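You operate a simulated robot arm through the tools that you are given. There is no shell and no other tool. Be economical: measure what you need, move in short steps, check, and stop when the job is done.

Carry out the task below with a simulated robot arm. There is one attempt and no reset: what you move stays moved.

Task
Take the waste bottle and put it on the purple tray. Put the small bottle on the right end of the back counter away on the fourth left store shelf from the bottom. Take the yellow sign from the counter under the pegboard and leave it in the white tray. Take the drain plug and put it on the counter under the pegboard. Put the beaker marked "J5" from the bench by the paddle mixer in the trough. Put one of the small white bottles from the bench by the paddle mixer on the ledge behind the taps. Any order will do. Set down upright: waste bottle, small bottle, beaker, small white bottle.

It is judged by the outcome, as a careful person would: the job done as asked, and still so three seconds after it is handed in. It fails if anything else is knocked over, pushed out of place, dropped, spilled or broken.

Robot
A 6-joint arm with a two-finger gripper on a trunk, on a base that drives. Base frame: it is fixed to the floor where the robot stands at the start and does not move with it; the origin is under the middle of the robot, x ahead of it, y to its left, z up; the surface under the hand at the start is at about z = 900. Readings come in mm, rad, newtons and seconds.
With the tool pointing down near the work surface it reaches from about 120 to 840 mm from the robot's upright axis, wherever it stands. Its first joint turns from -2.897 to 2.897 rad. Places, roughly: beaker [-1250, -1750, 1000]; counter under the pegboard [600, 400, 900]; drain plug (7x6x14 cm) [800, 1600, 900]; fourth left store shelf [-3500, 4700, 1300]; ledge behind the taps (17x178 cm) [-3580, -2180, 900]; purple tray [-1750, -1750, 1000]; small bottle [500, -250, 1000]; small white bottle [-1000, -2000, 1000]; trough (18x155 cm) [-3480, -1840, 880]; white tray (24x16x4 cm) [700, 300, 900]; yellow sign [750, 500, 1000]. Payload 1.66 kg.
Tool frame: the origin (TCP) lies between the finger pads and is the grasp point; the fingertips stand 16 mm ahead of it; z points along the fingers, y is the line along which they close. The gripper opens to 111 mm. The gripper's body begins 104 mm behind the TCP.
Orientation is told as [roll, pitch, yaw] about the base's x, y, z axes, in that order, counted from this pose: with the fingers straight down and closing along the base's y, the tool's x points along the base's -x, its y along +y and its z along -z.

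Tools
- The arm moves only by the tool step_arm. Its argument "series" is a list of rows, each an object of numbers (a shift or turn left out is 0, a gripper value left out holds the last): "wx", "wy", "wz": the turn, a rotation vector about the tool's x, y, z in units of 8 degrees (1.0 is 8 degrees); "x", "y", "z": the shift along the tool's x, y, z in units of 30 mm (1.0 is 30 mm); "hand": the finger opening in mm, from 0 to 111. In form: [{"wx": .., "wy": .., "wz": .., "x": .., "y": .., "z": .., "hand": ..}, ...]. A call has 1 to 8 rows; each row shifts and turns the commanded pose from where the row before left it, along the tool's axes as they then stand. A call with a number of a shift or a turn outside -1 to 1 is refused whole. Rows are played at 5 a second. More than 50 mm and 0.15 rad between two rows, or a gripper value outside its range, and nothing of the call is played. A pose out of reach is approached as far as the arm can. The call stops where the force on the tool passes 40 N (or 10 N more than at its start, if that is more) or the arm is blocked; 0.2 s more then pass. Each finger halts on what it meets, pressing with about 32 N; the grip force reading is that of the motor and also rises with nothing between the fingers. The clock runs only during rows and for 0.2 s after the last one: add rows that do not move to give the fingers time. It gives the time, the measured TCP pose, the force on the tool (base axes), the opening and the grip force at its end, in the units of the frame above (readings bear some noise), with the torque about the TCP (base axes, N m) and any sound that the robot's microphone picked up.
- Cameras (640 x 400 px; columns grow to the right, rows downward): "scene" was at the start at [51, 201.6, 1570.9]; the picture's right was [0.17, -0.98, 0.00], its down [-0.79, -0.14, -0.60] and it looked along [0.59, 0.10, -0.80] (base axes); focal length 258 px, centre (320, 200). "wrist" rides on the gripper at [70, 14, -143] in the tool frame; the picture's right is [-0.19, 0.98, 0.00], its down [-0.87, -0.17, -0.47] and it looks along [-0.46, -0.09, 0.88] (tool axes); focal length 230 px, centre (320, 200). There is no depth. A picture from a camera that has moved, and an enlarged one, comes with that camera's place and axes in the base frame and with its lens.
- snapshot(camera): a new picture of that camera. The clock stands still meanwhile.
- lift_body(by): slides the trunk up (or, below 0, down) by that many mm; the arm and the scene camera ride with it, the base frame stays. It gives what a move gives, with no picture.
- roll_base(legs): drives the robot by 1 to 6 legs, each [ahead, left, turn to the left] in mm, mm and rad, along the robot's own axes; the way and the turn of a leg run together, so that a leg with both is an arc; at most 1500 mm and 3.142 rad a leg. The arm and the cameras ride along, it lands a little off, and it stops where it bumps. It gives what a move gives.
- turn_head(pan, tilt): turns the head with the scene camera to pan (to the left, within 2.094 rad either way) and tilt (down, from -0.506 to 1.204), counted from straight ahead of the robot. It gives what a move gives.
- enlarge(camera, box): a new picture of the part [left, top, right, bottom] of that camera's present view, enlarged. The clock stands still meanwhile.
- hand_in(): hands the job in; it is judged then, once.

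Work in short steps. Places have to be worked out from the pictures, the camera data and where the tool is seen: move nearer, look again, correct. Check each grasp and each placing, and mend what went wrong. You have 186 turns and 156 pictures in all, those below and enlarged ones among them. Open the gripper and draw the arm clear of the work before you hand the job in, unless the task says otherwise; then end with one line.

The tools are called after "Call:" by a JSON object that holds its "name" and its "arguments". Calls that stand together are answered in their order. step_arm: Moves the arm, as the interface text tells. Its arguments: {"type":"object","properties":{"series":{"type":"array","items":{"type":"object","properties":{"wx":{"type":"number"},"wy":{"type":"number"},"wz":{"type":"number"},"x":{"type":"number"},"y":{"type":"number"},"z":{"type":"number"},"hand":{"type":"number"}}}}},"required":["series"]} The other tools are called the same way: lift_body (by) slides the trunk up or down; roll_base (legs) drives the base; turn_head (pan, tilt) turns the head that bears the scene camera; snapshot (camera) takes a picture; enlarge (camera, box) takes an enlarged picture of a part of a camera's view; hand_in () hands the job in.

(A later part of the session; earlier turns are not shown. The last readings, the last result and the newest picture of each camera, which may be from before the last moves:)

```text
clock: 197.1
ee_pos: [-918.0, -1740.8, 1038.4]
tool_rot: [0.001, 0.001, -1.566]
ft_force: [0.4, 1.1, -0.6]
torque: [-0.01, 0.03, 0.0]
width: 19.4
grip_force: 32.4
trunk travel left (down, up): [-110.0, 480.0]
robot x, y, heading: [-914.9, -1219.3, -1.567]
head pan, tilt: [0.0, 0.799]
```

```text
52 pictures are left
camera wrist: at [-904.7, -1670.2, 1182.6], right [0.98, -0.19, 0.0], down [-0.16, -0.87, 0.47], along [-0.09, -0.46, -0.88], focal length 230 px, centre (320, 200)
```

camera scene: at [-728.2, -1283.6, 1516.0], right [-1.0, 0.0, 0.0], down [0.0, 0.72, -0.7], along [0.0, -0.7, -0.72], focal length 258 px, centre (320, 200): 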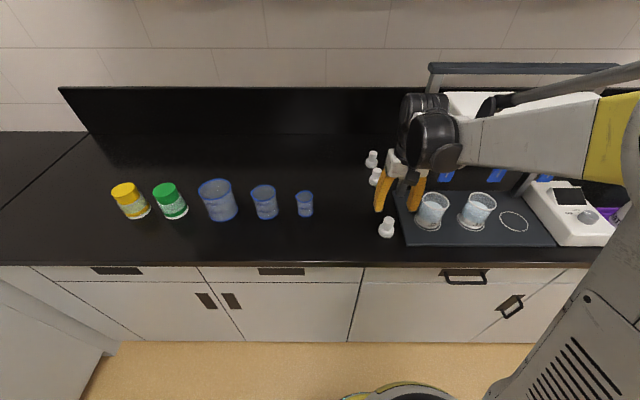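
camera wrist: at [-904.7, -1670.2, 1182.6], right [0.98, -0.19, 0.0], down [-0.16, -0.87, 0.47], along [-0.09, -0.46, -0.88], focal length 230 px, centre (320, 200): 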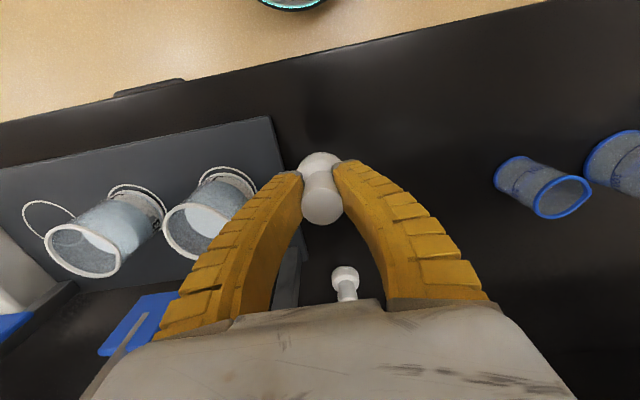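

Held firmly. I back off, raise the trunk 350 mm, and drive to x≈−3269, the gap between taps 3 and 4.

Call:
{"name": "roll_base", "arguments": {"legs": [[-330, 0, 0]]}}

Call:
{"name": "lift_body", "arguments": {"by": 350}}

Call:
{"name": "roll_base", "arguments": {"legs": [[0, -1180, 0], [0, -1180, 0]]}}

Call:
{"name": "turn_head", "arguments": {"pan": -0.2, "tilt": 0.7}}

Call:
{"name": "snapshot", "arguments": {"camera": "scene"}}

```text
clock: 199.2
ee_pos: [-920.0, -1409.8, 1039.9]
tool_rot: [0.001, 0.001, -1.567]
ft_force: [0.0, -0.6, -0.3]
torque: [-0.02, 0.0, -0.03]
width: 19.3
grip_force: 31.7
trunk travel left (down, up): [-110.0, 480.0]
robot x, y, heading: [-919.6, -888.6, -1.565]
head pan, tilt: [0.0, 0.799]
```

```text
clock: 202.7
ee_pos: [-920.3, -1410.6, 1389.2]
tool_rot: [-0.001, 0.001, -1.568]
ft_force: [0.0, 1.1, -0.7]
torque: [-0.03, -0.02, -0.03]
width: 19.5
grip_force: 32.0
trunk travel left (down, up): [-460.0, 130.0]
robot x, y, heading: [-919.7, -893.4, -1.564]
head pan, tilt: [0.0, 0.799]
```

```text
clock: 214.3
ee_pos: [-3294.2, -1400.1, 1389.6]
tool_rot: [0.001, 0.002, -1.575]
ft_force: [0.9, 0.4, -0.8]
torque: [-0.01, -0.01, -0.03]
width: 19.8
grip_force: 32.0
trunk travel left (down, up): [-460.0, 130.0]
robot x, y, heading: [-3288.4, -881.5, -1.577]
head pan, tilt: [0.0, 0.799]
```

```text
clock: 215.0
ee_pos: [-3293.8, -1399.0, 1389.0]
tool_rot: [-0.001, 0.002, -1.577]
ft_force: [0.0, -0.1, -0.4]
torque: [-0.01, 0.04, 0.01]
width: 19.8
grip_force: 31.0
trunk travel left (down, up): [-460.0, 130.0]
robot x, y, heading: [-3286.6, -879.0, -1.578]
head pan, tilt: [-0.201, 0.7]
```

```text
51 pictures are left
camera scene: at [-3116.1, -946.5, 1874.1], right [-0.98, 0.2, 0.0], down [0.13, 0.63, -0.76], along [-0.16, -0.75, -0.64], focal length 258 px, centre (320, 200)
```

scene: 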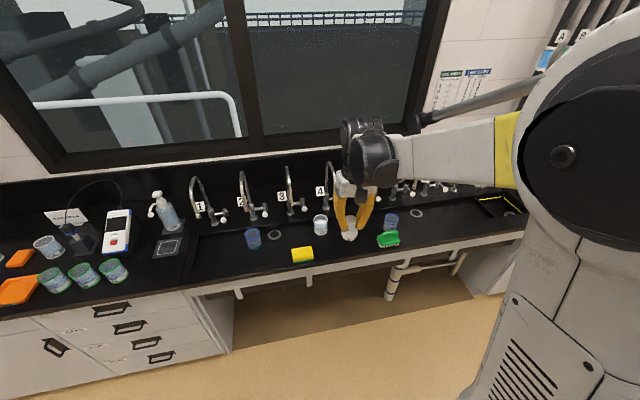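

All clear. I drive ahead 420 mm, then extend the arm over the taps.

Call:
{"name": "roll_base", "arguments": {"legs": [[425, 22, 0.006]]}}

Call:
{"name": "step_arm", "arguments": {"series": [{"x": -1}, {"x": -1}, {"x": -1}, {"x": -1}, {"x": -1}, {"x": -1}, {"x": -1}]}}

Call:
{"name": "snapshot", "arguments": {"camera": "scene"}}

Call:
{"name": "snapshot", "arguments": {"camera": "wrist"}}

```text
clock: 217.6
ee_pos: [-3270.1, -1828.3, 1389.1]
tool_rot: [-0.001, 0.002, -1.57]
ft_force: [0.0, -0.5, -1.0]
torque: [0.02, 0.0, 0.0]
width: 19.7
grip_force: 31.9
trunk travel left (down, up): [-460.0, 130.0]
robot x, y, heading: [-3263.2, -1304.2, -1.569]
head pan, tilt: [-0.201, 0.7]
```

```text
clock: 219.2
ee_pos: [-3269.1, -2039.1, 1388.2]
tool_rot: [0.001, 0.002, -1.572]
ft_force: [-0.3, 0.4, -1.6]
torque: [0.01, -0.01, -0.01]
width: 19.8
grip_force: 32.1
trunk travel left (down, up): [-460.0, 130.0]
robot x, y, heading: [-3266.4, -1309.5, -1.567]
head pan, tilt: [-0.201, 0.7]
```

```text
50 pictures are left
camera scene: at [-3094.9, -1375.0, 1874.0], right [-0.98, 0.2, 0.0], down [0.13, 0.63, -0.76], along [-0.15, -0.75, -0.65], focal length 258 px, centre (320, 200)
```

scene: 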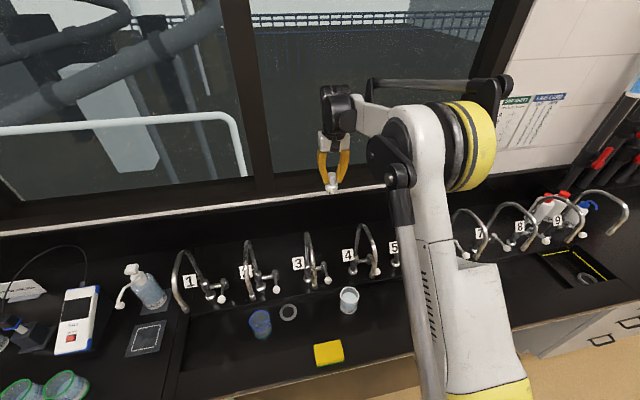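

```text
49 pictures are left
camera wrist: at [-3254.9, -1968.6, 1531.3], right [0.98, -0.19, 0.0], down [-0.17, -0.87, 0.47], along [-0.09, -0.46, -0.88], focal length 230 px, centre (320, 200)
```

wrist: 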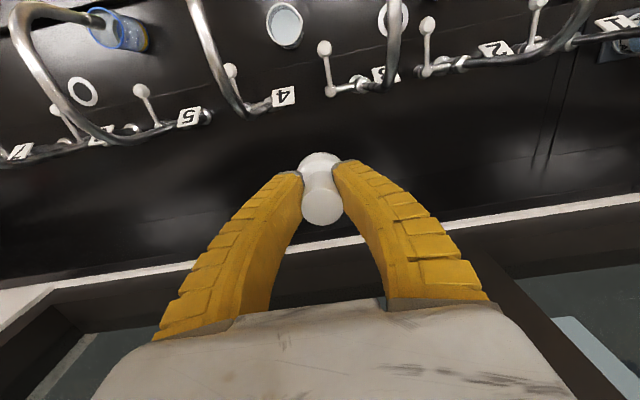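

The view from above shows the ledge clear behind taps 3 and 4. I creep the base 40 mm ahead and 45 mm left to keep the forearm between the arches, extend to y≈−2140, and lower the first part by arm.

Call:
{"name": "roll_base", "arguments": {"legs": [[40, 45, 0]]}}

Call:
{"name": "step_arm", "arguments": {"series": [{"x": -1}, {"x": -1}, {"z": 1}, {"z": 1}, {"z": 1}, {}]}}

Call:
{"name": "snapshot", "arguments": {"camera": "scene"}}

Call:
{"name": "snapshot", "arguments": {"camera": "wrist"}}

```text
clock: 220.2
ee_pos: [-3222.0, -2079.1, 1389.3]
tool_rot: [-0.001, 0.003, -1.567]
ft_force: [0.1, -0.7, -0.3]
torque: [0.07, 0.04, 0.01]
width: 19.7
grip_force: 32.1
trunk travel left (down, up): [-460.0, 130.0]
robot x, y, heading: [-3222.1, -1346.4, -1.576]
head pan, tilt: [-0.201, 0.7]
```

```text
clock: 221.6
ee_pos: [-3223.1, -2137.3, 1299.0]
tool_rot: [0.0, 0.002, -1.568]
ft_force: [-0.2, 0.2, -0.5]
torque: [-0.02, 0.03, -0.01]
width: 19.5
grip_force: 31.8
trunk travel left (down, up): [-460.0, 130.0]
robot x, y, heading: [-3222.4, -1346.6, -1.57]
head pan, tilt: [-0.201, 0.7]
```

```text
48 pictures are left
camera scene: at [-3049.9, -1412.1, 1874.2], right [-0.98, 0.2, 0.0], down [0.13, 0.63, -0.77], along [-0.15, -0.75, -0.64], focal length 258 px, centre (320, 200)
```

scene: 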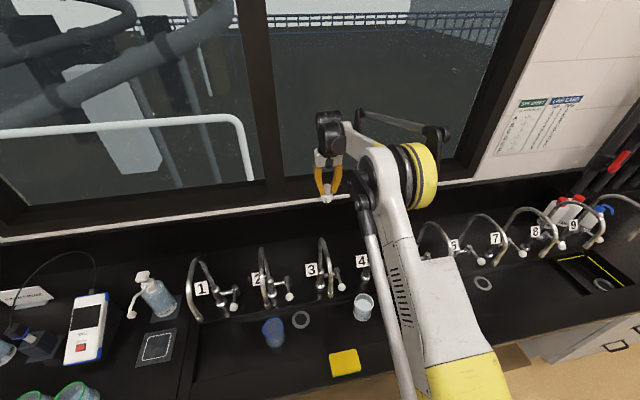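

```text
47 pictures are left
camera wrist: at [-3209.5, -2066.1, 1441.6], right [0.98, -0.19, 0.0], down [-0.17, -0.87, 0.47], along [-0.09, -0.46, -0.88], focal length 230 px, centre (320, 200)
```

wrist: 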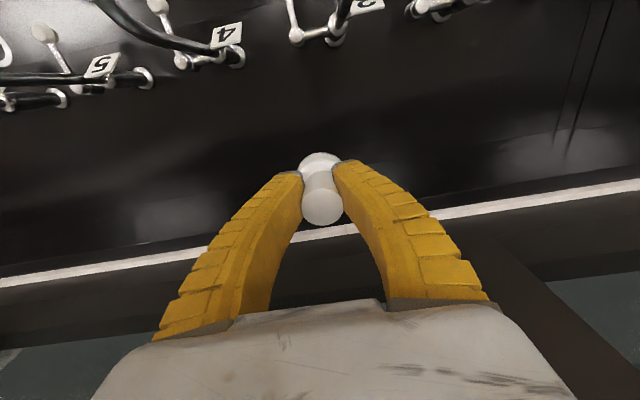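

The forearm lies within the gap between arches 3 and 4, and the backsplash is at y≈−2320. I lower the trunk 200 mm and look.

Call:
{"name": "lift_body", "arguments": {"by": -200}}

Call:
{"name": "snapshot", "arguments": {"camera": "scene"}}

Call:
{"name": "snapshot", "arguments": {"camera": "wrist"}}

```text
clock: 223.8
ee_pos: [-3223.0, -2136.9, 1099.8]
tool_rot: [0.001, 0.003, -1.569]
ft_force: [-0.3, -0.7, 0.0]
torque: [0.02, -0.02, -0.03]
width: 19.8
grip_force: 32.6
trunk travel left (down, up): [-260.0, 330.0]
robot x, y, heading: [-3223.1, -1348.5, -1.569]
head pan, tilt: [-0.201, 0.7]
```

```text
46 pictures are left
camera scene: at [-3050.1, -1412.2, 1674.3], right [-0.98, 0.2, 0.0], down [0.13, 0.63, -0.76], along [-0.15, -0.75, -0.64], focal length 258 px, centre (320, 200)
```

scene: 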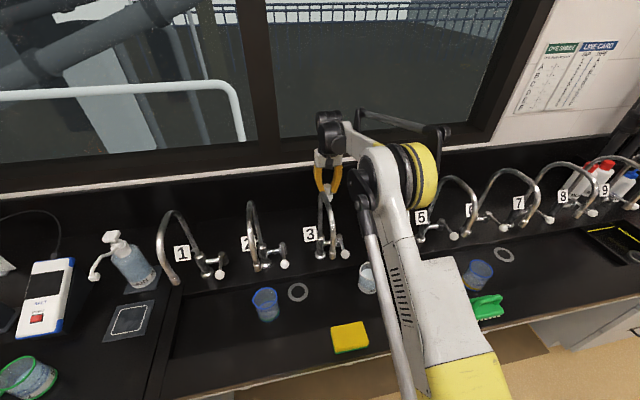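

```text
45 pictures are left
camera wrist: at [-3209.7, -2066.1, 1242.0], right [0.98, -0.19, 0.0], down [-0.17, -0.87, 0.47], along [-0.09, -0.46, -0.88], focal length 230 px, centre (320, 200)
```

wrist: 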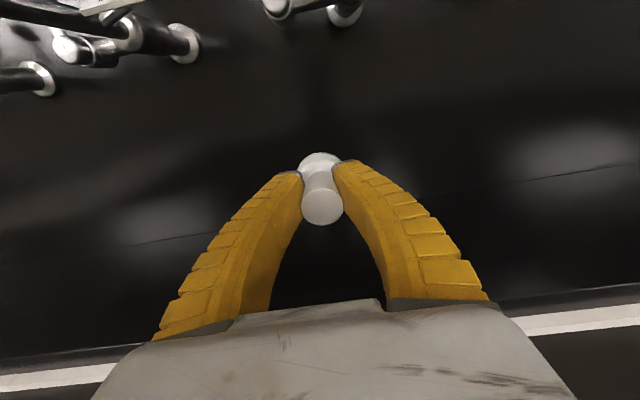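

Everything is clear. I lower the trunk 130 mm more.

Call:
{"name": "lift_body", "arguments": {"by": -130}}

Call:
{"name": "snapshot", "arguments": {"camera": "scene"}}

Call:
{"name": "snapshot", "arguments": {"camera": "wrist"}}

```text
clock: 225.4
ee_pos: [-3223.5, -2136.9, 969.7]
tool_rot: [0.0, 0.0, -1.569]
ft_force: [1.2, -0.3, -0.3]
torque: [-0.01, 0.02, 0.01]
width: 19.8
grip_force: 31.8
trunk travel left (down, up): [-130.0, 460.0]
robot x, y, heading: [-3223.8, -1349.0, -1.568]
head pan, tilt: [-0.201, 0.7]
```

```text
44 pictures are left
camera scene: at [-3050.1, -1412.1, 1544.3], right [-0.98, 0.2, 0.0], down [0.13, 0.63, -0.77], along [-0.15, -0.75, -0.64], focal length 258 px, centre (320, 200)
```

scene: 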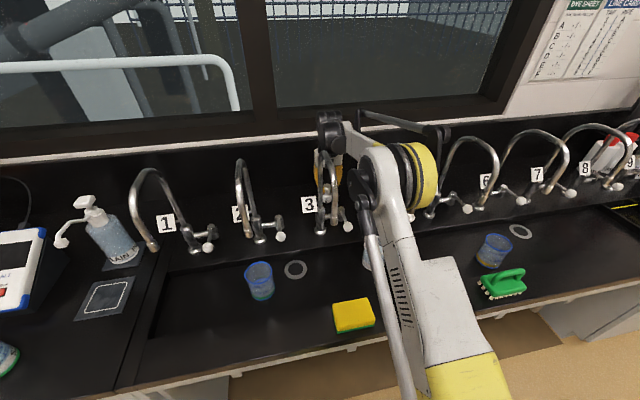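

```text
43 pictures are left
camera wrist: at [-3209.7, -2066.1, 1112.1], right [0.98, -0.19, 0.0], down [-0.17, -0.87, 0.47], along [-0.09, -0.46, -0.88], focal length 230 px, centre (320, 200)
```

wrist: 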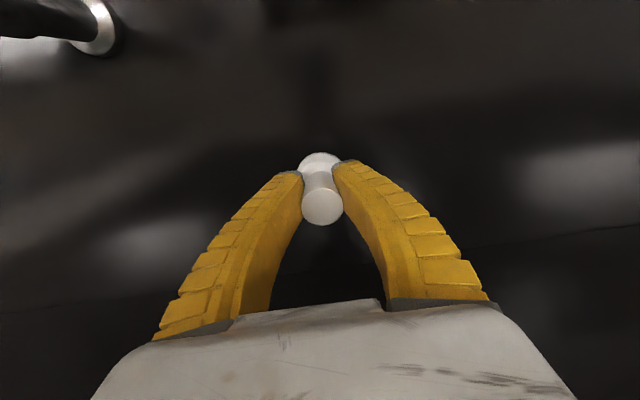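

Bottle bottom should be about 20 mm above the ledge. I creep down with the arm.

Call:
{"name": "step_arm", "arguments": {"series": [{"z": 0.4}, {"z": 0.1}, {}]}}

Call:
{"name": "step_arm", "arguments": {"series": [{"z": 0.08}, {}]}}

Call:
{"name": "step_arm", "arguments": {"series": [{"z": 0.08}, {}]}}

```text
clock: 226.2
ee_pos: [-3224.3, -2136.9, 953.7]
tool_rot: [0.001, 0.004, -1.568]
ft_force: [-0.1, 0.3, -0.1]
torque: [-0.01, 0.0, 0.02]
width: 19.7
grip_force: 31.8
trunk travel left (down, up): [-130.0, 460.0]
robot x, y, heading: [-3221.3, -1350.8, -1.571]
head pan, tilt: [-0.201, 0.7]
```

```text
clock: 226.8
ee_pos: [-3224.4, -2137.8, 951.6]
tool_rot: [0.0, -0.001, -1.569]
ft_force: [1.3, 0.3, -0.5]
torque: [0.0, -0.01, 0.0]
width: 19.5
grip_force: 32.4
trunk travel left (down, up): [-130.0, 460.0]
robot x, y, heading: [-3222.9, -1349.7, -1.566]
head pan, tilt: [-0.201, 0.7]
```

```text
clock: 227.4
ee_pos: [-3222.8, -2136.7, 948.2]
tool_rot: [0.001, -0.001, -1.571]
ft_force: [-0.1, -1.0, 3.8]
torque: [-0.07, -0.01, -0.01]
width: 19.9
grip_force: 32.2
trunk travel left (down, up): [-130.0, 460.0]
robot x, y, heading: [-3220.9, -1346.4, -1.573]
head pan, tilt: [-0.201, 0.7]
```

Contact shows at z≈948. I nudge 1 mm, open, and rise straight with the arm, then the trunk.

Call:
{"name": "step_arm", "arguments": {"series": [{"z": 0.04}, {"hand": 35}, {"hand": 60}, {"hand": 60}, {}]}}

Call:
{"name": "step_arm", "arguments": {"series": [{"z": -0.5}, {"z": -1}, {"z": -1}, {}]}}

Call:
{"name": "snapshot", "arguments": {"camera": "wrist"}}

```text
clock: 228.6
ee_pos: [-3224.2, -2137.0, 947.7]
tool_rot: [-0.001, 0.002, -1.571]
ft_force: [-0.1, 0.5, 0.3]
torque: [-0.02, 0.02, 0.03]
width: 61.9
grip_force: 1.3
trunk travel left (down, up): [-130.0, 460.0]
robot x, y, heading: [-3222.6, -1345.4, -1.568]
head pan, tilt: [-0.201, 0.7]
```

```text
clock: 229.6
ee_pos: [-3223.4, -2136.5, 1024.0]
tool_rot: [-0.002, 0.002, -1.569]
ft_force: [0.1, 0.2, 0.4]
torque: [-0.02, 0.01, 0.0]
width: 62.1
grip_force: 0.6
trunk travel left (down, up): [-130.0, 460.0]
robot x, y, heading: [-3221.5, -1348.6, -1.566]
head pan, tilt: [-0.201, 0.7]
```

```text
42 pictures are left
camera wrist: at [-3210.0, -2065.5, 1166.5], right [0.98, -0.19, 0.0], down [-0.17, -0.87, 0.47], along [-0.09, -0.46, -0.88], focal length 230 px, centre (320, 200)
```

wrist: 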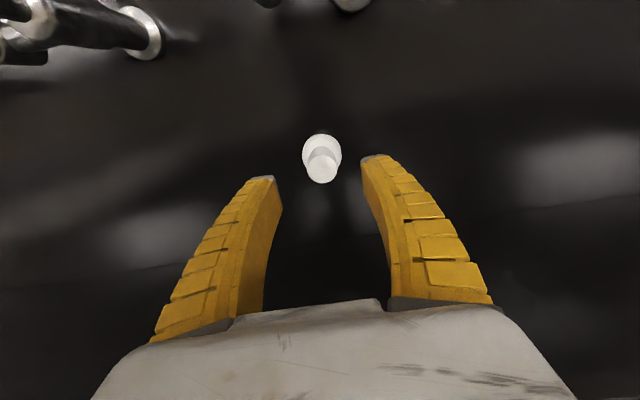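

The bottle stands on the ledge. I raise the trunk 360 mm, retract the arm over the arches, and back away.

Call:
{"name": "lift_body", "arguments": {"by": 360}}

Call:
{"name": "step_arm", "arguments": {"series": [{"x": 1}, {"x": 1}, {"x": 1}, {"x": 1}, {"x": 1}, {"x": 1}, {"x": 1}, {"x": 1}]}}

Call:
{"name": "roll_base", "arguments": {"legs": [[-500, 0, 0]]}}

Call:
{"name": "snapshot", "arguments": {"camera": "scene"}}

```text
clock: 233.1
ee_pos: [-3222.9, -2135.9, 1383.4]
tool_rot: [0.0, 0.002, -1.569]
ft_force: [-0.4, 0.3, 0.9]
torque: [-0.01, 0.0, -0.02]
width: 62.1
grip_force: 1.2
trunk travel left (down, up): [-490.0, 100.0]
robot x, y, heading: [-3220.5, -1345.0, -1.571]
head pan, tilt: [-0.201, 0.7]
```

```text
clock: 234.9
ee_pos: [-3224.5, -1893.7, 1384.5]
tool_rot: [0.001, 0.0, -1.57]
ft_force: [-0.1, 0.3, 0.4]
torque: [-0.04, 0.0, 0.02]
width: 62.0
grip_force: 1.1
trunk travel left (down, up): [-490.0, 100.0]
robot x, y, heading: [-3219.9, -1347.9, -1.566]
head pan, tilt: [-0.201, 0.7]
```

```text
clock: 237.8
ee_pos: [-3224.1, -1393.9, 1382.6]
tool_rot: [0.0, 0.004, -1.566]
ft_force: [-0.1, 0.0, 0.6]
torque: [-0.02, 0.04, 0.03]
width: 62.1
grip_force: 1.5
trunk travel left (down, up): [-490.0, 100.0]
robot x, y, heading: [-3224.3, -846.3, -1.568]
head pan, tilt: [-0.201, 0.7]
```

```text
41 pictures are left
camera scene: at [-3051.0, -909.4, 1904.2], right [-0.98, 0.2, 0.0], down [0.13, 0.63, -0.77], along [-0.15, -0.75, -0.64], focal length 258 px, centre (320, 200)
```

scene: 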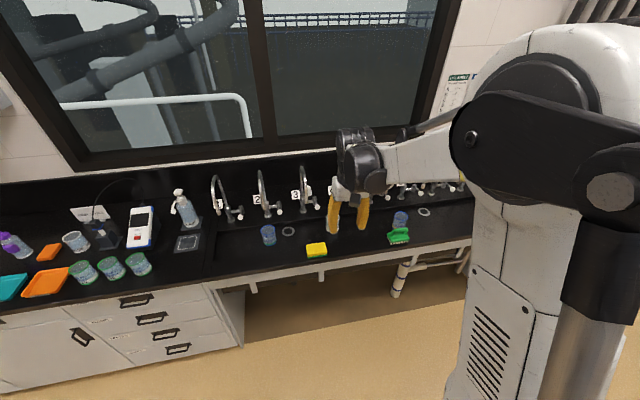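

Now for the small bottle: I slide back to x≈−450, turn to face the back counter, and slide to y≈−225.

Call:
{"name": "roll_base", "arguments": {"legs": [[0, 1400, 0], [0, 1370, 0], [0, 0, 1.57], [0, 620, 0]]}}

Call:
{"name": "turn_head", "arguments": {"pan": -0.2, "tilt": 0.7}}

Call:
{"name": "snapshot", "arguments": {"camera": "scene"}}

```text
clock: 258.2
ee_pos: [96.5, -185.8, 1383.1]
tool_rot: [0.0, 0.0, 0.014]
ft_force: [0.5, 0.0, -0.2]
torque: [-0.03, 0.0, 0.04]
width: 62.0
grip_force: 1.3
trunk travel left (down, up): [-490.0, 100.0]
robot x, y, heading: [-452.0, -192.4, 0.01]
head pan, tilt: [-0.201, 0.7]
```

```text
clock: 258.8
ee_pos: [95.9, -186.6, 1384.0]
tool_rot: [0.0, 0.001, 0.015]
ft_force: [0.1, 0.4, -0.5]
torque: [-0.02, 0.03, 0.0]
width: 62.2
grip_force: 1.2
trunk travel left (down, up): [-490.0, 100.0]
robot x, y, heading: [-453.1, -188.7, 0.013]
head pan, tilt: [-0.201, 0.7]
```

```text
40 pictures are left
camera scene: at [-393.4, -17.7, 1904.1], right [-0.19, -0.98, 0.0], down [-0.63, 0.12, -0.76], along [0.75, -0.14, -0.64], focal length 258 px, centre (320, 200)
```

scene: 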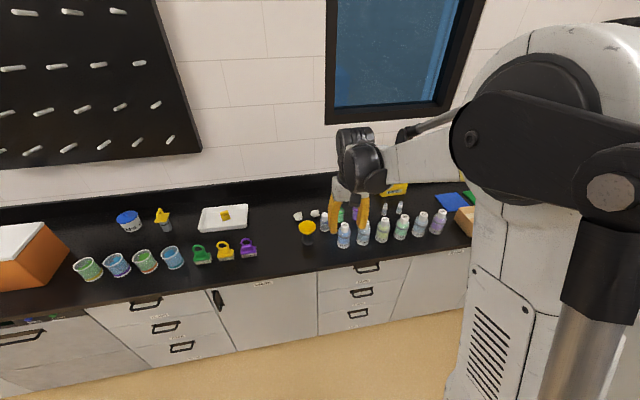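

I drive ahead 440 mm to the counter, lower the trunk 150 mm, and look closely.

Call:
{"name": "roll_base", "arguments": {"legs": [[435, -20, -0.012]]}}

Call:
{"name": "lift_body", "arguments": {"by": -150}}

Call:
{"name": "snapshot", "arguments": {"camera": "wrist"}}

Call:
{"name": "snapshot", "arguments": {"camera": "scene"}}

```text
clock: 261.4
ee_pos: [533.8, -210.4, 1383.4]
tool_rot: [-0.001, 0.003, 0.0]
ft_force: [1.3, 0.2, 0.2]
torque: [0.01, 0.01, 0.0]
width: 61.9
grip_force: 1.2
trunk travel left (down, up): [-490.0, 100.0]
robot x, y, heading: [-12.9, -207.3, 0.001]
head pan, tilt: [-0.201, 0.7]
```

```text
clock: 263.2
ee_pos: [533.2, -210.9, 1232.1]
tool_rot: [0.0, 0.0, -0.001]
ft_force: [-1.5, 0.4, 0.4]
torque: [0.01, 0.0, -0.02]
width: 62.1
grip_force: 1.6
trunk travel left (down, up): [-340.0, 250.0]
robot x, y, heading: [-14.1, -206.5, -0.0]
head pan, tilt: [-0.201, 0.7]
```

```text
39 pictures are left
camera wrist: at [463.7, -195.9, 1376.0], right [0.19, 0.98, 0.0], down [0.87, -0.17, 0.47], along [0.46, -0.09, -0.88], focal length 230 px, centre (320, 200)
```

wrist: 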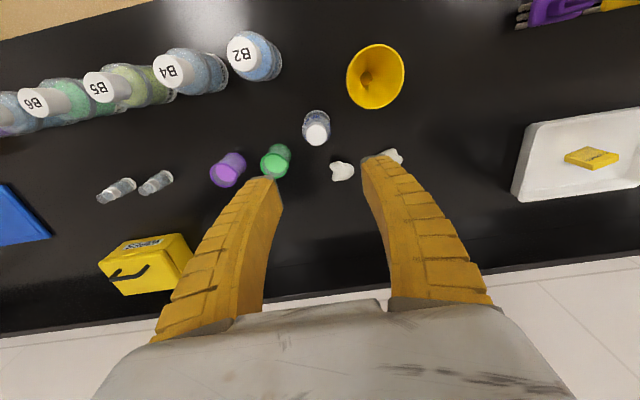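

```text
38 pictures are left
camera scene: at [46.1, -35.6, 1754.3], right [-0.2, -0.98, 0.0], down [-0.63, 0.13, -0.77], along [0.75, -0.15, -0.64], focal length 258 px, centre (320, 200)
```

scene: 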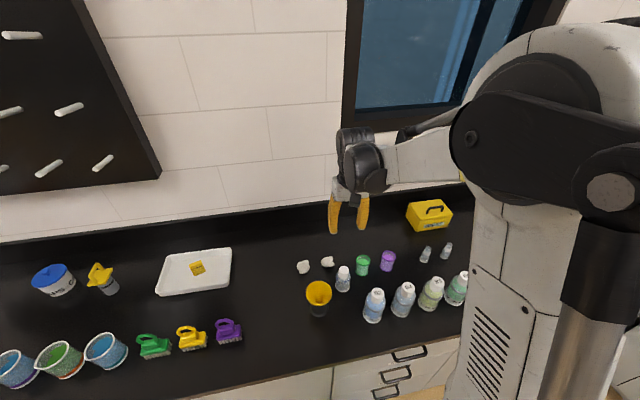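

I zoom in to fix the bottle's axis, height and width.

Call:
{"name": "enlarge", "arguments": {"camera": "wrist", "box": [276, 90, 356, 150]}}

Call:
{"name": "enlarge", "arguments": {"camera": "scene", "box": [300, 250, 396, 320]}}

```text
6.67 times, centred on (316, 120) of wrist
camera zoom: at [463.7, -195.9, 1376.0], right [0.19, 0.98, 0.0], down [0.87, -0.17, 0.47], along [0.46, -0.09, -0.88], focal length 1534 px, centre (347, 733)
```

zoom: 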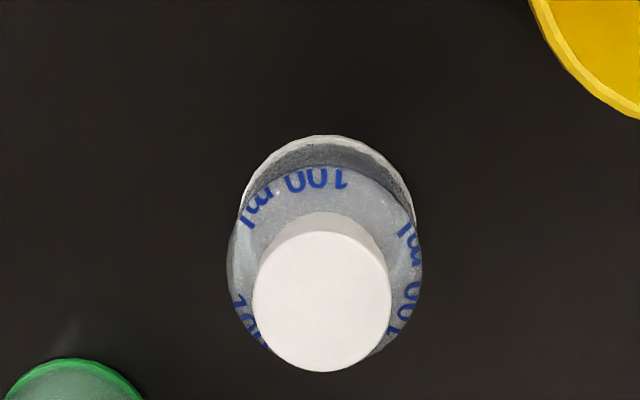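

```text
5.71 times, centred on (348, 285) of scene
camera zoom: at [46.1, -35.6, 1754.3], right [-0.2, -0.98, 0.0], down [-0.63, 0.13, -0.77], along [0.75, -0.15, -0.64], focal length 1476 px, centre (160, -286)
```

zoom: 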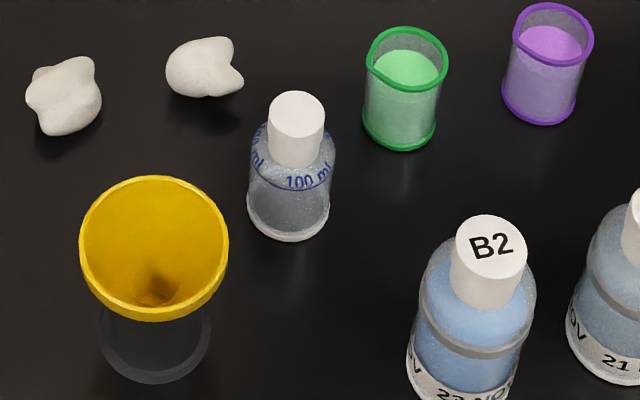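

Bottle axis is (542,−217), cap top z≈1002, body 53 mm wide. A green beaker is close on the −y side, so I turn the wrist 40° so the fingers go in diagonally, then lower the trunk.

Call:
{"name": "step_arm", "arguments": {"series": [{"x": -0.3, "y": -0.2, "hand": 80}, {"wz": 1}, {"wz": 1}, {"wz": 1}, {"wz": 1}, {"wz": 1}, {}]}}

Call:
{"name": "lift_body", "arguments": {"by": -150}}

Call:
{"name": "snapshot", "arguments": {"camera": "wrist"}}

Call:
{"name": "enlarge", "arguments": {"camera": "scene", "box": [270, 150, 430, 290]}}

```text
clock: 264.8
ee_pos: [541.5, -216.9, 1233.7]
tool_rot: [-0.002, -0.001, -0.697]
ft_force: [0.4, -0.3, -0.4]
torque: [0.02, 0.01, -0.01]
width: 81.9
grip_force: 1.2
trunk travel left (down, up): [-340.0, 250.0]
robot x, y, heading: [-18.2, -209.8, 0.0]
head pan, tilt: [-0.201, 0.7]
```

```text
clock: 266.5
ee_pos: [543.0, -217.5, 1082.6]
tool_rot: [-0.002, 0.0, -0.697]
ft_force: [0.1, 0.1, 0.2]
torque: [0.02, -0.03, 0.0]
width: 81.1
grip_force: 0.7
trunk travel left (down, up): [-190.0, 400.0]
robot x, y, heading: [-15.9, -209.5, 0.002]
head pan, tilt: [-0.201, 0.7]
```

```text
35 pictures are left
camera wrist: at [497.7, -160.0, 1226.0], right [0.78, 0.63, 0.0], down [0.56, -0.68, 0.47], along [0.3, -0.37, -0.88], focal length 230 px, centre (320, 200)
```

wrist: 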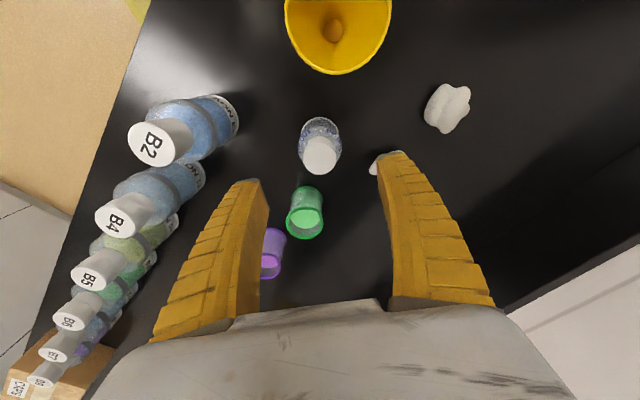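

```text
2.86 times, centred on (350, 220) of scene
camera zoom: at [46.1, -35.6, 1604.3], right [-0.2, -0.98, 0.0], down [-0.63, 0.13, -0.77], along [0.75, -0.15, -0.64], focal length 738 px, centre (234, 143)
```

zoom: 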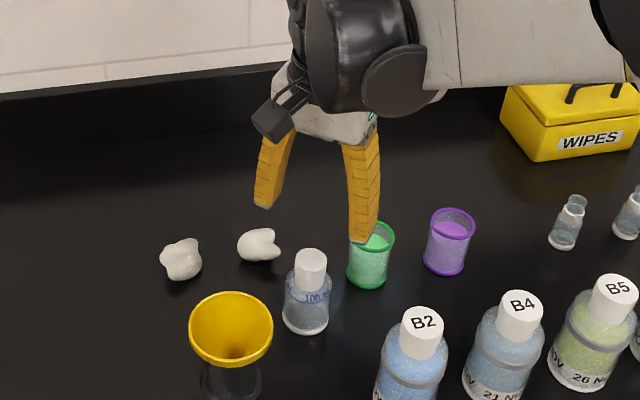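

Aligned within 4 mm. I descend to z≈937 and check before closing.

Call:
{"name": "step_arm", "arguments": {"series": [{"z": 1}, {"z": 1}, {"z": 1}, {"z": 1}, {"z": 0.85}, {}]}}

Call:
{"name": "snapshot", "arguments": {"camera": "wrist"}}

```text
clock: 267.9
ee_pos: [543.4, -217.6, 936.9]
tool_rot: [-0.002, 0.001, -0.696]
ft_force: [0.2, 0.1, -0.6]
torque: [0.0, -0.01, 0.0]
width: 81.6
grip_force: 0.9
trunk travel left (down, up): [-190.0, 400.0]
robot x, y, heading: [-11.8, -205.2, -0.002]
head pan, tilt: [-0.201, 0.7]
```

```text
33 pictures are left
camera wrist: at [497.7, -160.0, 1080.4], right [0.78, 0.63, 0.0], down [0.56, -0.68, 0.47], along [0.3, -0.37, -0.88], focal length 230 px, centre (320, 200)
```

wrist: 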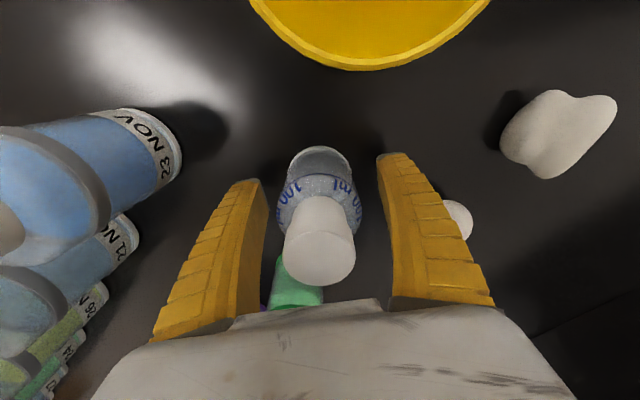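

Well centred and clear of neighbours. I close, lift slowly, and verify.

Call:
{"name": "step_arm", "arguments": {"series": [{"hand": 60}, {"hand": 45}, {"hand": 35}, {"hand": 35}, {}]}}

Call:
{"name": "step_arm", "arguments": {"series": [{"z": -0.4}, {"z": -0.6}, {"z": -1}, {"z": -1}, {"z": -1}, {"z": -1}, {}]}}

Call:
{"name": "snapshot", "arguments": {"camera": "wrist"}}

```text
clock: 269.1
ee_pos: [542.9, -216.3, 938.7]
tool_rot: [-0.001, 0.0, -0.696]
ft_force: [1.1, -0.8, 4.9]
torque: [-0.17, -0.12, 0.03]
width: 45.7
grip_force: 32.4
trunk travel left (down, up): [-190.0, 400.0]
robot x, y, heading: [-13.6, -206.7, -0.002]
head pan, tilt: [-0.201, 0.7]
```

```text
clock: 270.7
ee_pos: [541.8, -216.9, 1087.3]
tool_rot: [-0.002, 0.001, -0.698]
ft_force: [-0.2, -0.8, -1.0]
torque: [0.01, -0.01, -0.01]
width: 45.1
grip_force: 31.7
trunk travel left (down, up): [-190.0, 400.0]
robot x, y, heading: [-11.5, -208.3, 0.002]
head pan, tilt: [-0.201, 0.7]
```

```text
32 pictures are left
camera wrist: at [497.9, -159.5, 1230.5], right [0.78, 0.63, 0.0], down [0.56, -0.68, 0.47], along [0.3, -0.37, -0.88], focal length 230 px, centre (320, 200)
```

wrist: 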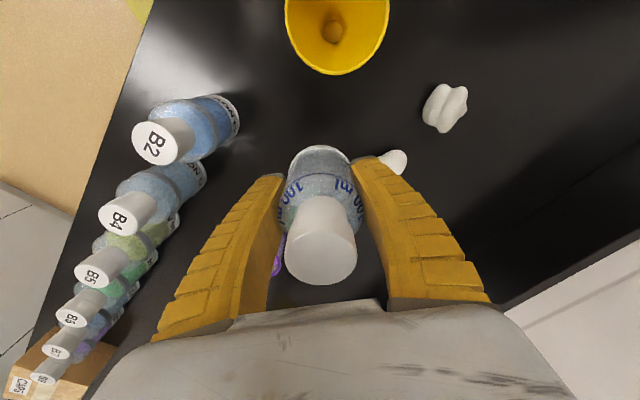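

The small bottle is held upright. I raise the trunk 350 mm, draw the arm in 150 mm, back away, and turn left to face the store side.

Call:
{"name": "lift_body", "arguments": {"by": 350}}

Call:
{"name": "step_arm", "arguments": {"series": [{"x": 0.76, "y": -0.65}, {"x": 0.76, "y": -0.65}, {"x": 0.76, "y": -0.65}, {"x": 0.76, "y": -0.65}, {"x": 0.76, "y": -0.65}, {}]}}

Call:
{"name": "roll_base", "arguments": {"legs": [[-1000, 0, 0], [0, 0, 1.571], [1300, 0, 0], [1200, 0, 0]]}}

Call:
{"name": "turn_head", "arguments": {"pan": 0.5, "tilt": 0.35}}

Call:
{"name": "snapshot", "arguments": {"camera": "scene"}}

```text
clock: 274.1
ee_pos: [541.9, -214.7, 1436.6]
tool_rot: [-0.003, -0.001, -0.696]
ft_force: [-0.9, 0.6, -0.7]
torque: [-0.04, -0.01, -0.02]
width: 45.1
grip_force: 32.2
trunk travel left (down, up): [-540.0, 50.0]
robot x, y, heading: [-12.4, -210.0, -0.001]
head pan, tilt: [-0.201, 0.7]
```

```text
clock: 275.6
ee_pos: [393.4, -216.0, 1437.8]
tool_rot: [-0.002, 0.002, -0.698]
ft_force: [0.3, 0.2, -0.5]
torque: [0.04, 0.03, 0.0]
width: 45.3
grip_force: 32.8
trunk travel left (down, up): [-540.0, 50.0]
robot x, y, heading: [-13.2, -205.2, 0.002]
head pan, tilt: [-0.201, 0.7]
```

```text
clock: 296.3
ee_pos: [-980.1, 2687.2, 1438.3]
tool_rot: [0.0, 0.0, 0.864]
ft_force: [-0.3, -0.6, -0.4]
torque: [0.0, -0.02, -0.01]
width: 44.3
grip_force: 32.0
trunk travel left (down, up): [-540.0, 50.0]
robot x, y, heading: [-990.8, 2281.1, 1.566]
head pan, tilt: [-0.201, 0.7]
```

```text
clock: 297.4
ee_pos: [-981.4, 2686.3, 1437.3]
tool_rot: [-0.003, -0.002, 0.864]
ft_force: [0.4, 0.5, 0.1]
torque: [-0.01, 0.0, -0.03]
width: 44.4
grip_force: 32.5
trunk travel left (down, up): [-540.0, 50.0]
robot x, y, heading: [-993.4, 2279.7, 1.562]
head pan, tilt: [0.499, 0.351]
```

```text
31 pictures are left
camera scene: at [-1229.8, 2342.0, 1985.5], right [0.88, 0.47, 0.0], down [0.16, -0.3, -0.94], along [-0.44, 0.83, -0.34], focal length 258 px, centre (320, 200)
```

scene: 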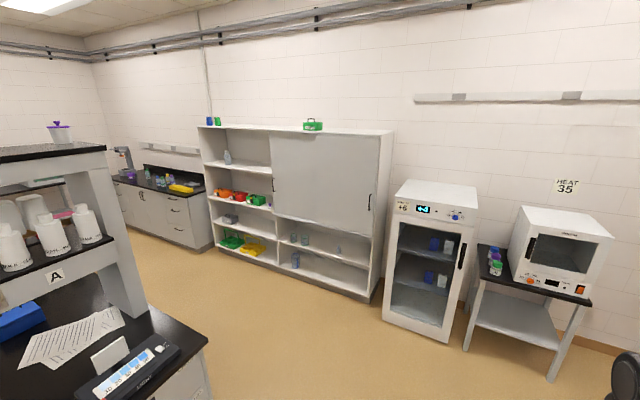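

The fourth shelf (holding one bottle on its left) spans about x −4090…−2990, front edge y≈4550, with ~440 mm headroom. I go ahead to y≈3500 then slide left to x≈−3390.

Call:
{"name": "roll_base", "arguments": {"legs": [[1220, 0, 0.005], [0, 1200, 0], [0, 1200, 0]]}}

Call:
{"name": "turn_head", "arguments": {"pan": 0.0, "tilt": 0.45}}

Call:
{"name": "snapshot", "arguments": {"camera": "scene"}}

Call:
{"name": "snapshot", "arguments": {"camera": "wrist"}}

```text
clock: 314.9
ee_pos: [-3388.6, 3897.0, 1437.2]
tool_rot: [-0.002, 0.0, 0.879]
ft_force: [-0.6, -0.5, -1.2]
torque: [-0.04, 0.0, 0.0]
width: 44.4
grip_force: 32.2
trunk travel left (down, up): [-540.0, 50.0]
robot x, y, heading: [-3396.1, 3486.1, 1.576]
head pan, tilt: [0.499, 0.351]
```

```text
clock: 315.9
ee_pos: [-3388.9, 3897.4, 1438.3]
tool_rot: [-0.003, -0.001, 0.878]
ft_force: [0.7, -0.2, -0.9]
torque: [-0.04, 0.0, -0.03]
width: 44.2
grip_force: 32.1
trunk travel left (down, up): [-540.0, 50.0]
robot x, y, heading: [-3394.8, 3490.2, 1.572]
head pan, tilt: [0.0, 0.45]
```

```text
30 pictures are left
camera scene: at [-3589.1, 3559.6, 1976.3], right [1.0, 0.01, 0.0], down [0.0, -0.44, -0.9], along [0.0, 0.9, -0.44], focal length 258 px, centre (320, 200)
```

scene: 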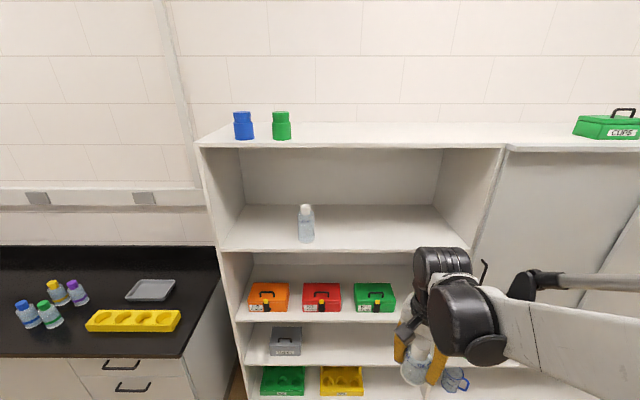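

```text
29 pictures are left
camera wrist: at [-3444.0, 3853.6, 1580.8], right [-0.63, 0.77, 0.0], down [0.68, 0.56, 0.47], along [0.37, 0.3, -0.88], focal length 230 px, centre (320, 200)
```

wrist: 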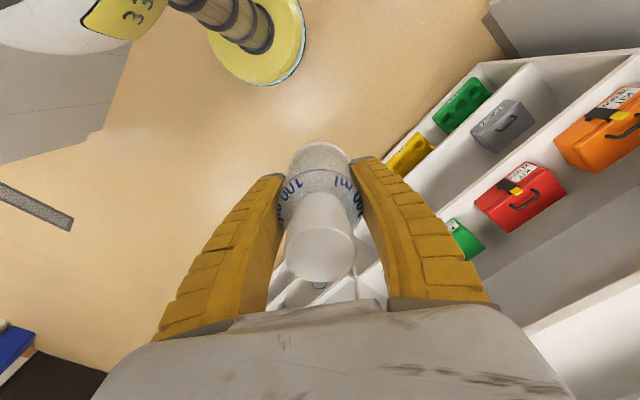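

I drive 330 mm closer and zoom to pin down shelf height and front edge.

Call:
{"name": "roll_base", "arguments": {"legs": [[330, 0, 0]]}}

Call:
{"name": "snapshot", "arguments": {"camera": "scene"}}

Call:
{"name": "snapshot", "arguments": {"camera": "wrist"}}

```text
clock: 318.0
ee_pos: [-3388.3, 4224.9, 1438.9]
tool_rot: [-0.001, 0.001, 0.874]
ft_force: [-0.3, 0.9, -0.2]
torque: [-0.02, -0.01, -0.02]
width: 44.4
grip_force: 32.2
trunk travel left (down, up): [-540.0, 50.0]
robot x, y, heading: [-3398.9, 3818.6, 1.568]
head pan, tilt: [0.0, 0.45]
```

```text
28 pictures are left
camera scene: at [-3589.5, 3888.9, 1976.3], right [1.0, 0.0, 0.0], down [0.0, -0.44, -0.9], along [0.0, 0.9, -0.44], focal length 258 px, centre (320, 200)
```

scene: 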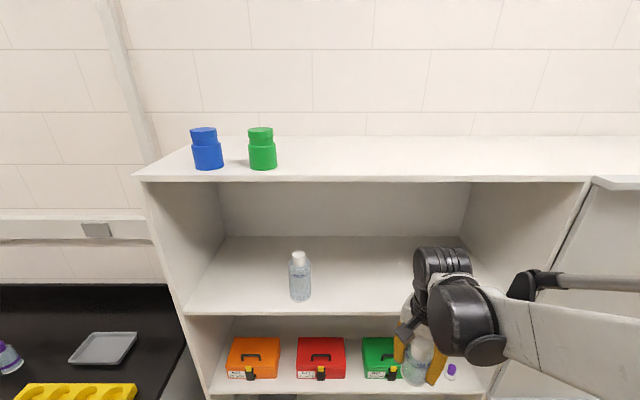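

```text
27 pictures are left
camera wrist: at [-3443.5, 4182.2, 1580.7], right [-0.63, 0.78, 0.0], down [0.68, 0.56, 0.47], along [0.37, 0.3, -0.88], focal length 230 px, centre (320, 200)
```

wrist: 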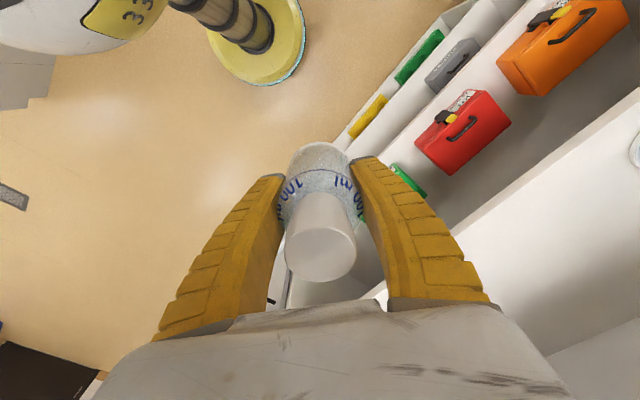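

Shelf top is near z≈1295 with its front edge at y≈4475 and ceiling at ≈1730. I lower the trunk 65 mm to give clearance both ways and drive 175 mm ahead.

Call:
{"name": "lift_body", "arguments": {"by": -65}}

Call:
{"name": "roll_base", "arguments": {"legs": [[175, 0, 0]]}}

Call:
{"name": "snapshot", "arguments": {"camera": "scene"}}

Call:
{"name": "snapshot", "arguments": {"camera": "wrist"}}

```text
clock: 319.1
ee_pos: [-3387.8, 4226.5, 1374.3]
tool_rot: [0.0, 0.0, 0.873]
ft_force: [-0.3, -0.3, -0.1]
torque: [-0.01, 0.0, 0.0]
width: 44.3
grip_force: 31.6
trunk travel left (down, up): [-475.0, 115.0]
robot x, y, heading: [-3401.2, 3814.8, 1.569]
head pan, tilt: [0.0, 0.45]
```

```text
clock: 320.6
ee_pos: [-3388.9, 4403.7, 1372.7]
tool_rot: [-0.001, 0.003, 0.873]
ft_force: [0.4, 0.8, -0.3]
torque: [-0.06, -0.03, 0.02]
width: 44.5
grip_force: 32.7
trunk travel left (down, up): [-475.0, 115.0]
robot x, y, heading: [-3397.0, 3995.1, 1.573]
head pan, tilt: [0.0, 0.45]
```

```text
26 pictures are left
camera scene: at [-3589.5, 4067.0, 1911.3], right [1.0, 0.0, 0.0], down [0.0, -0.44, -0.9], along [0.0, 0.9, -0.44], focal length 258 px, centre (320, 200)
```

scene: 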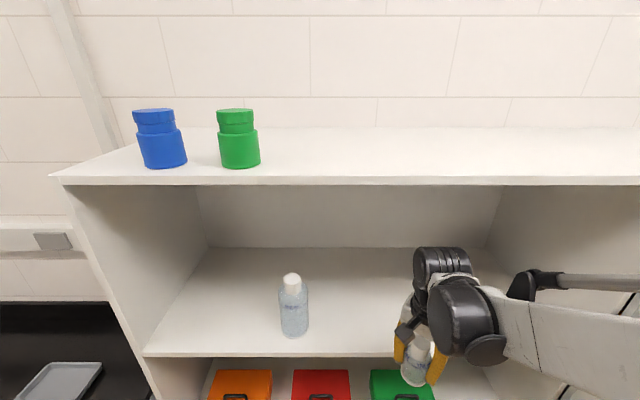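

```text
25 pictures are left
camera wrist: at [-3443.2, 4360.0, 1515.5], right [-0.63, 0.78, 0.0], down [0.68, 0.56, 0.47], along [0.37, 0.3, -0.88], focal length 230 px, centre (320, 200)
```

wrist: 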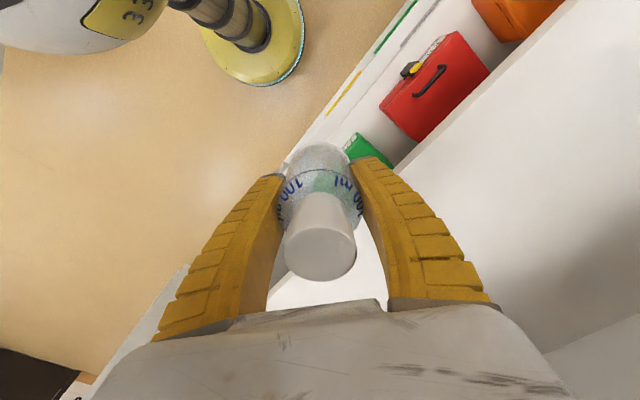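

Clear to enter. I extend 195 mm forward over the shelf.

Call:
{"name": "step_arm", "arguments": {"series": [{"x": -0.712, "y": 0.596}, {"x": -0.712, "y": 0.596}, {"x": -0.712, "y": 0.596}, {"x": -0.712, "y": 0.596}, {"x": -0.712, "y": 0.596}, {"x": -0.712, "y": 0.596}, {"x": -0.712, "y": 0.596}, {}]}}

Call:
{"name": "snapshot", "arguments": {"camera": "scene"}}

Call:
{"name": "snapshot", "arguments": {"camera": "wrist"}}

```text
clock: 322.4
ee_pos: [-3386.8, 4597.2, 1373.1]
tool_rot: [0.0, 0.0, 0.872]
ft_force: [0.8, -0.8, -0.6]
torque: [0.04, -0.01, 0.0]
width: 44.4
grip_force: 32.3
trunk travel left (down, up): [-475.0, 115.0]
robot x, y, heading: [-3396.7, 3994.7, 1.568]
head pan, tilt: [0.0, 0.45]
```

```text
24 pictures are left
camera scene: at [-3589.5, 4064.4, 1911.4], right [1.0, 0.0, 0.0], down [0.0, -0.43, -0.9], along [0.0, 0.9, -0.43], focal length 258 px, centre (320, 200)
```

scene: 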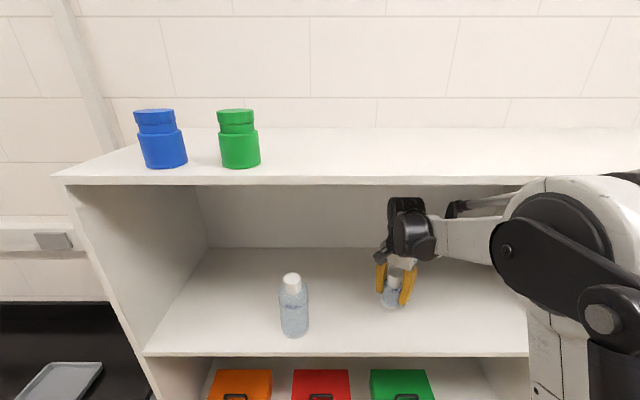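

```text
23 pictures are left
camera wrist: at [-3442.9, 4553.7, 1515.9], right [-0.63, 0.78, 0.0], down [0.68, 0.56, 0.47], along [0.37, 0.3, -0.88], focal length 230 px, centre (320, 200)
```

wrist: 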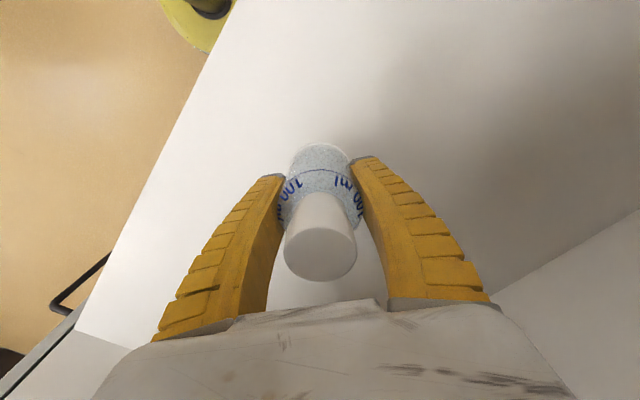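

The bottle is over the shelf, about 120 mm in. I lower 24 mm, then creep to contact.

Call:
{"name": "step_arm", "arguments": {"series": [{"z": 0.5}, {"z": 0.3}, {}]}}

Call:
{"name": "step_arm", "arguments": {"series": [{"z": 0.1}, {}]}}

Call:
{"name": "step_arm", "arguments": {"series": [{"z": 0.1}, {}]}}

Call:
{"name": "step_arm", "arguments": {"series": [{"z": 0.1}, {}]}}

```text
clock: 323.2
ee_pos: [-3387.7, 4598.2, 1348.5]
tool_rot: [-0.003, 0.0, 0.871]
ft_force: [0.2, 0.7, -0.4]
torque: [0.0, -0.02, -0.02]
width: 44.5
grip_force: 31.8
trunk travel left (down, up): [-475.0, 115.0]
robot x, y, heading: [-3400.9, 3992.0, 1.57]
head pan, tilt: [0.0, 0.45]
```

```text
clock: 323.8
ee_pos: [-3388.4, 4597.2, 1345.5]
tool_rot: [-0.002, -0.001, 0.872]
ft_force: [0.0, -0.5, -1.2]
torque: [0.0, -0.01, 0.0]
width: 44.6
grip_force: 32.1
trunk travel left (down, up): [-475.0, 115.0]
robot x, y, heading: [-3397.2, 3994.2, 1.568]
head pan, tilt: [0.0, 0.45]
```

```text
clock: 324.4
ee_pos: [-3388.2, 4596.9, 1342.6]
tool_rot: [-0.002, 0.002, 0.872]
ft_force: [-0.3, 0.2, -0.5]
torque: [0.01, 0.01, -0.01]
width: 44.2
grip_force: 32.0
trunk travel left (down, up): [-475.0, 115.0]
robot x, y, heading: [-3397.6, 3992.3, 1.576]
head pan, tilt: [0.0, 0.45]
```

```text
clock: 325.0
ee_pos: [-3386.9, 4596.9, 1338.7]
tool_rot: [-0.002, 0.0, 0.874]
ft_force: [0.1, 0.5, 0.3]
torque: [-0.05, 0.01, 0.03]
width: 44.5
grip_force: 32.1
trunk travel left (down, up): [-475.0, 115.0]
robot x, y, heading: [-3396.5, 3992.3, 1.572]
head pan, tilt: [0.0, 0.45]
```

Call:
{"name": "step_arm", "arguments": {"series": [{"z": 0.08}, {}]}}

Call:
{"name": "enlarge", "arguments": {"camera": "scene", "box": [340, 190, 460, 330]}}

```text
clock: 325.6
ee_pos: [-3389.1, 4597.1, 1339.1]
tool_rot: [0.0, -0.001, 0.874]
ft_force: [0.7, 3.4, 17.3]
torque: [0.36, -0.28, 0.05]
width: 44.8
grip_force: 32.1
trunk travel left (down, up): [-475.0, 115.0]
robot x, y, heading: [-3396.6, 3997.7, 1.571]
head pan, tilt: [0.0, 0.45]
```

```text
2.86 times, centred on (400, 260) of scene
camera zoom: at [-3589.7, 4064.6, 1911.5], right [1.0, 0.0, 0.0], down [0.0, -0.43, -0.9], along [0.0, 0.9, -0.43], focal length 738 px, centre (91, 29)
```

zoom: 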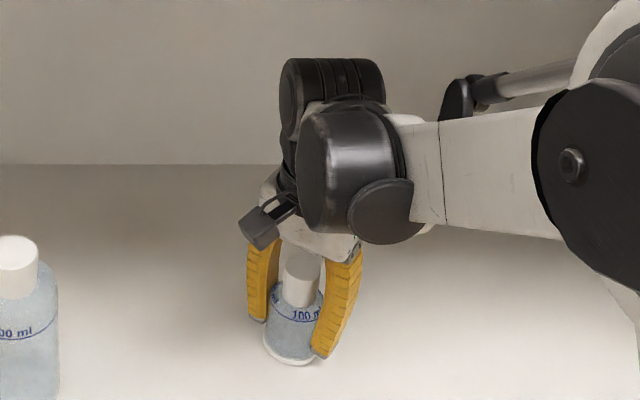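

Contact on the shelf (17 N). I ease up 1.5 mm, open, rise 75 mm so the fingers clear the cap, and look.

Call:
{"name": "step_arm", "arguments": {"series": [{"z": -0.05}, {"hand": 60}, {"hand": 80}, {"hand": 80}, {}]}}

Call:
{"name": "step_arm", "arguments": {"series": [{"z": -0.5}, {"z": -1}, {"z": -0.9}, {}]}}

Call:
{"name": "snapshot", "arguments": {"camera": "wrist"}}

Call:
{"name": "snapshot", "arguments": {"camera": "scene"}}

```text
clock: 326.8
ee_pos: [-3386.6, 4597.7, 1338.2]
tool_rot: [0.0, 0.0, 0.874]
ft_force: [0.3, -0.4, -0.2]
torque: [-0.01, 0.0, 0.01]
width: 81.4
grip_force: 0.4
trunk travel left (down, up): [-475.0, 115.0]
robot x, y, heading: [-3398.1, 3993.8, 1.565]
head pan, tilt: [0.0, 0.45]
```

```text
clock: 327.8
ee_pos: [-3387.3, 4596.8, 1399.9]
tool_rot: [-0.003, 0.003, 0.872]
ft_force: [-0.5, -0.2, 0.7]
torque: [-0.03, -0.01, -0.02]
width: 81.5
grip_force: 1.3
trunk travel left (down, up): [-475.0, 115.0]
robot x, y, heading: [-3394.9, 3998.7, 1.569]
head pan, tilt: [0.0, 0.45]
```

```text
21 pictures are left
camera wrist: at [-3442.9, 4554.5, 1543.5], right [-0.63, 0.78, 0.0], down [0.68, 0.56, 0.47], along [0.37, 0.29, -0.88], focal length 230 px, centre (320, 200)
```

wrist: 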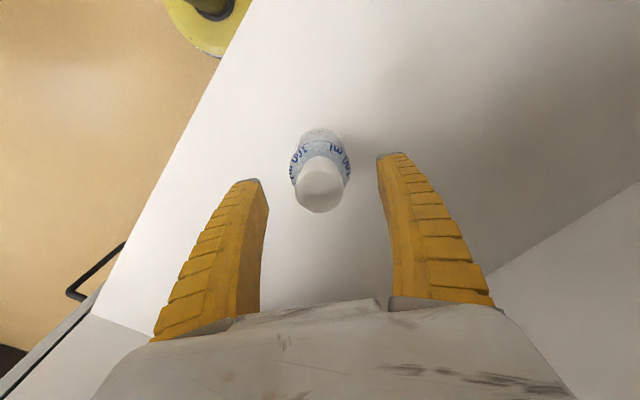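

```text
20 pictures are left
camera scene: at [-3589.2, 4069.1, 1908.5], right [1.0, 0.0, 0.0], down [0.0, -0.44, -0.9], along [0.0, 0.9, -0.44], focal length 258 px, centre (320, 200)
```

scene: 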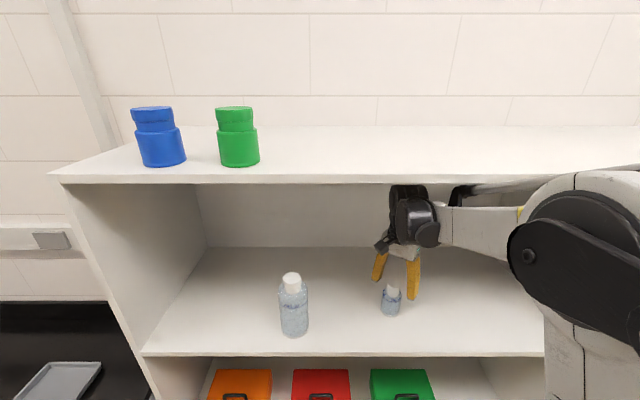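

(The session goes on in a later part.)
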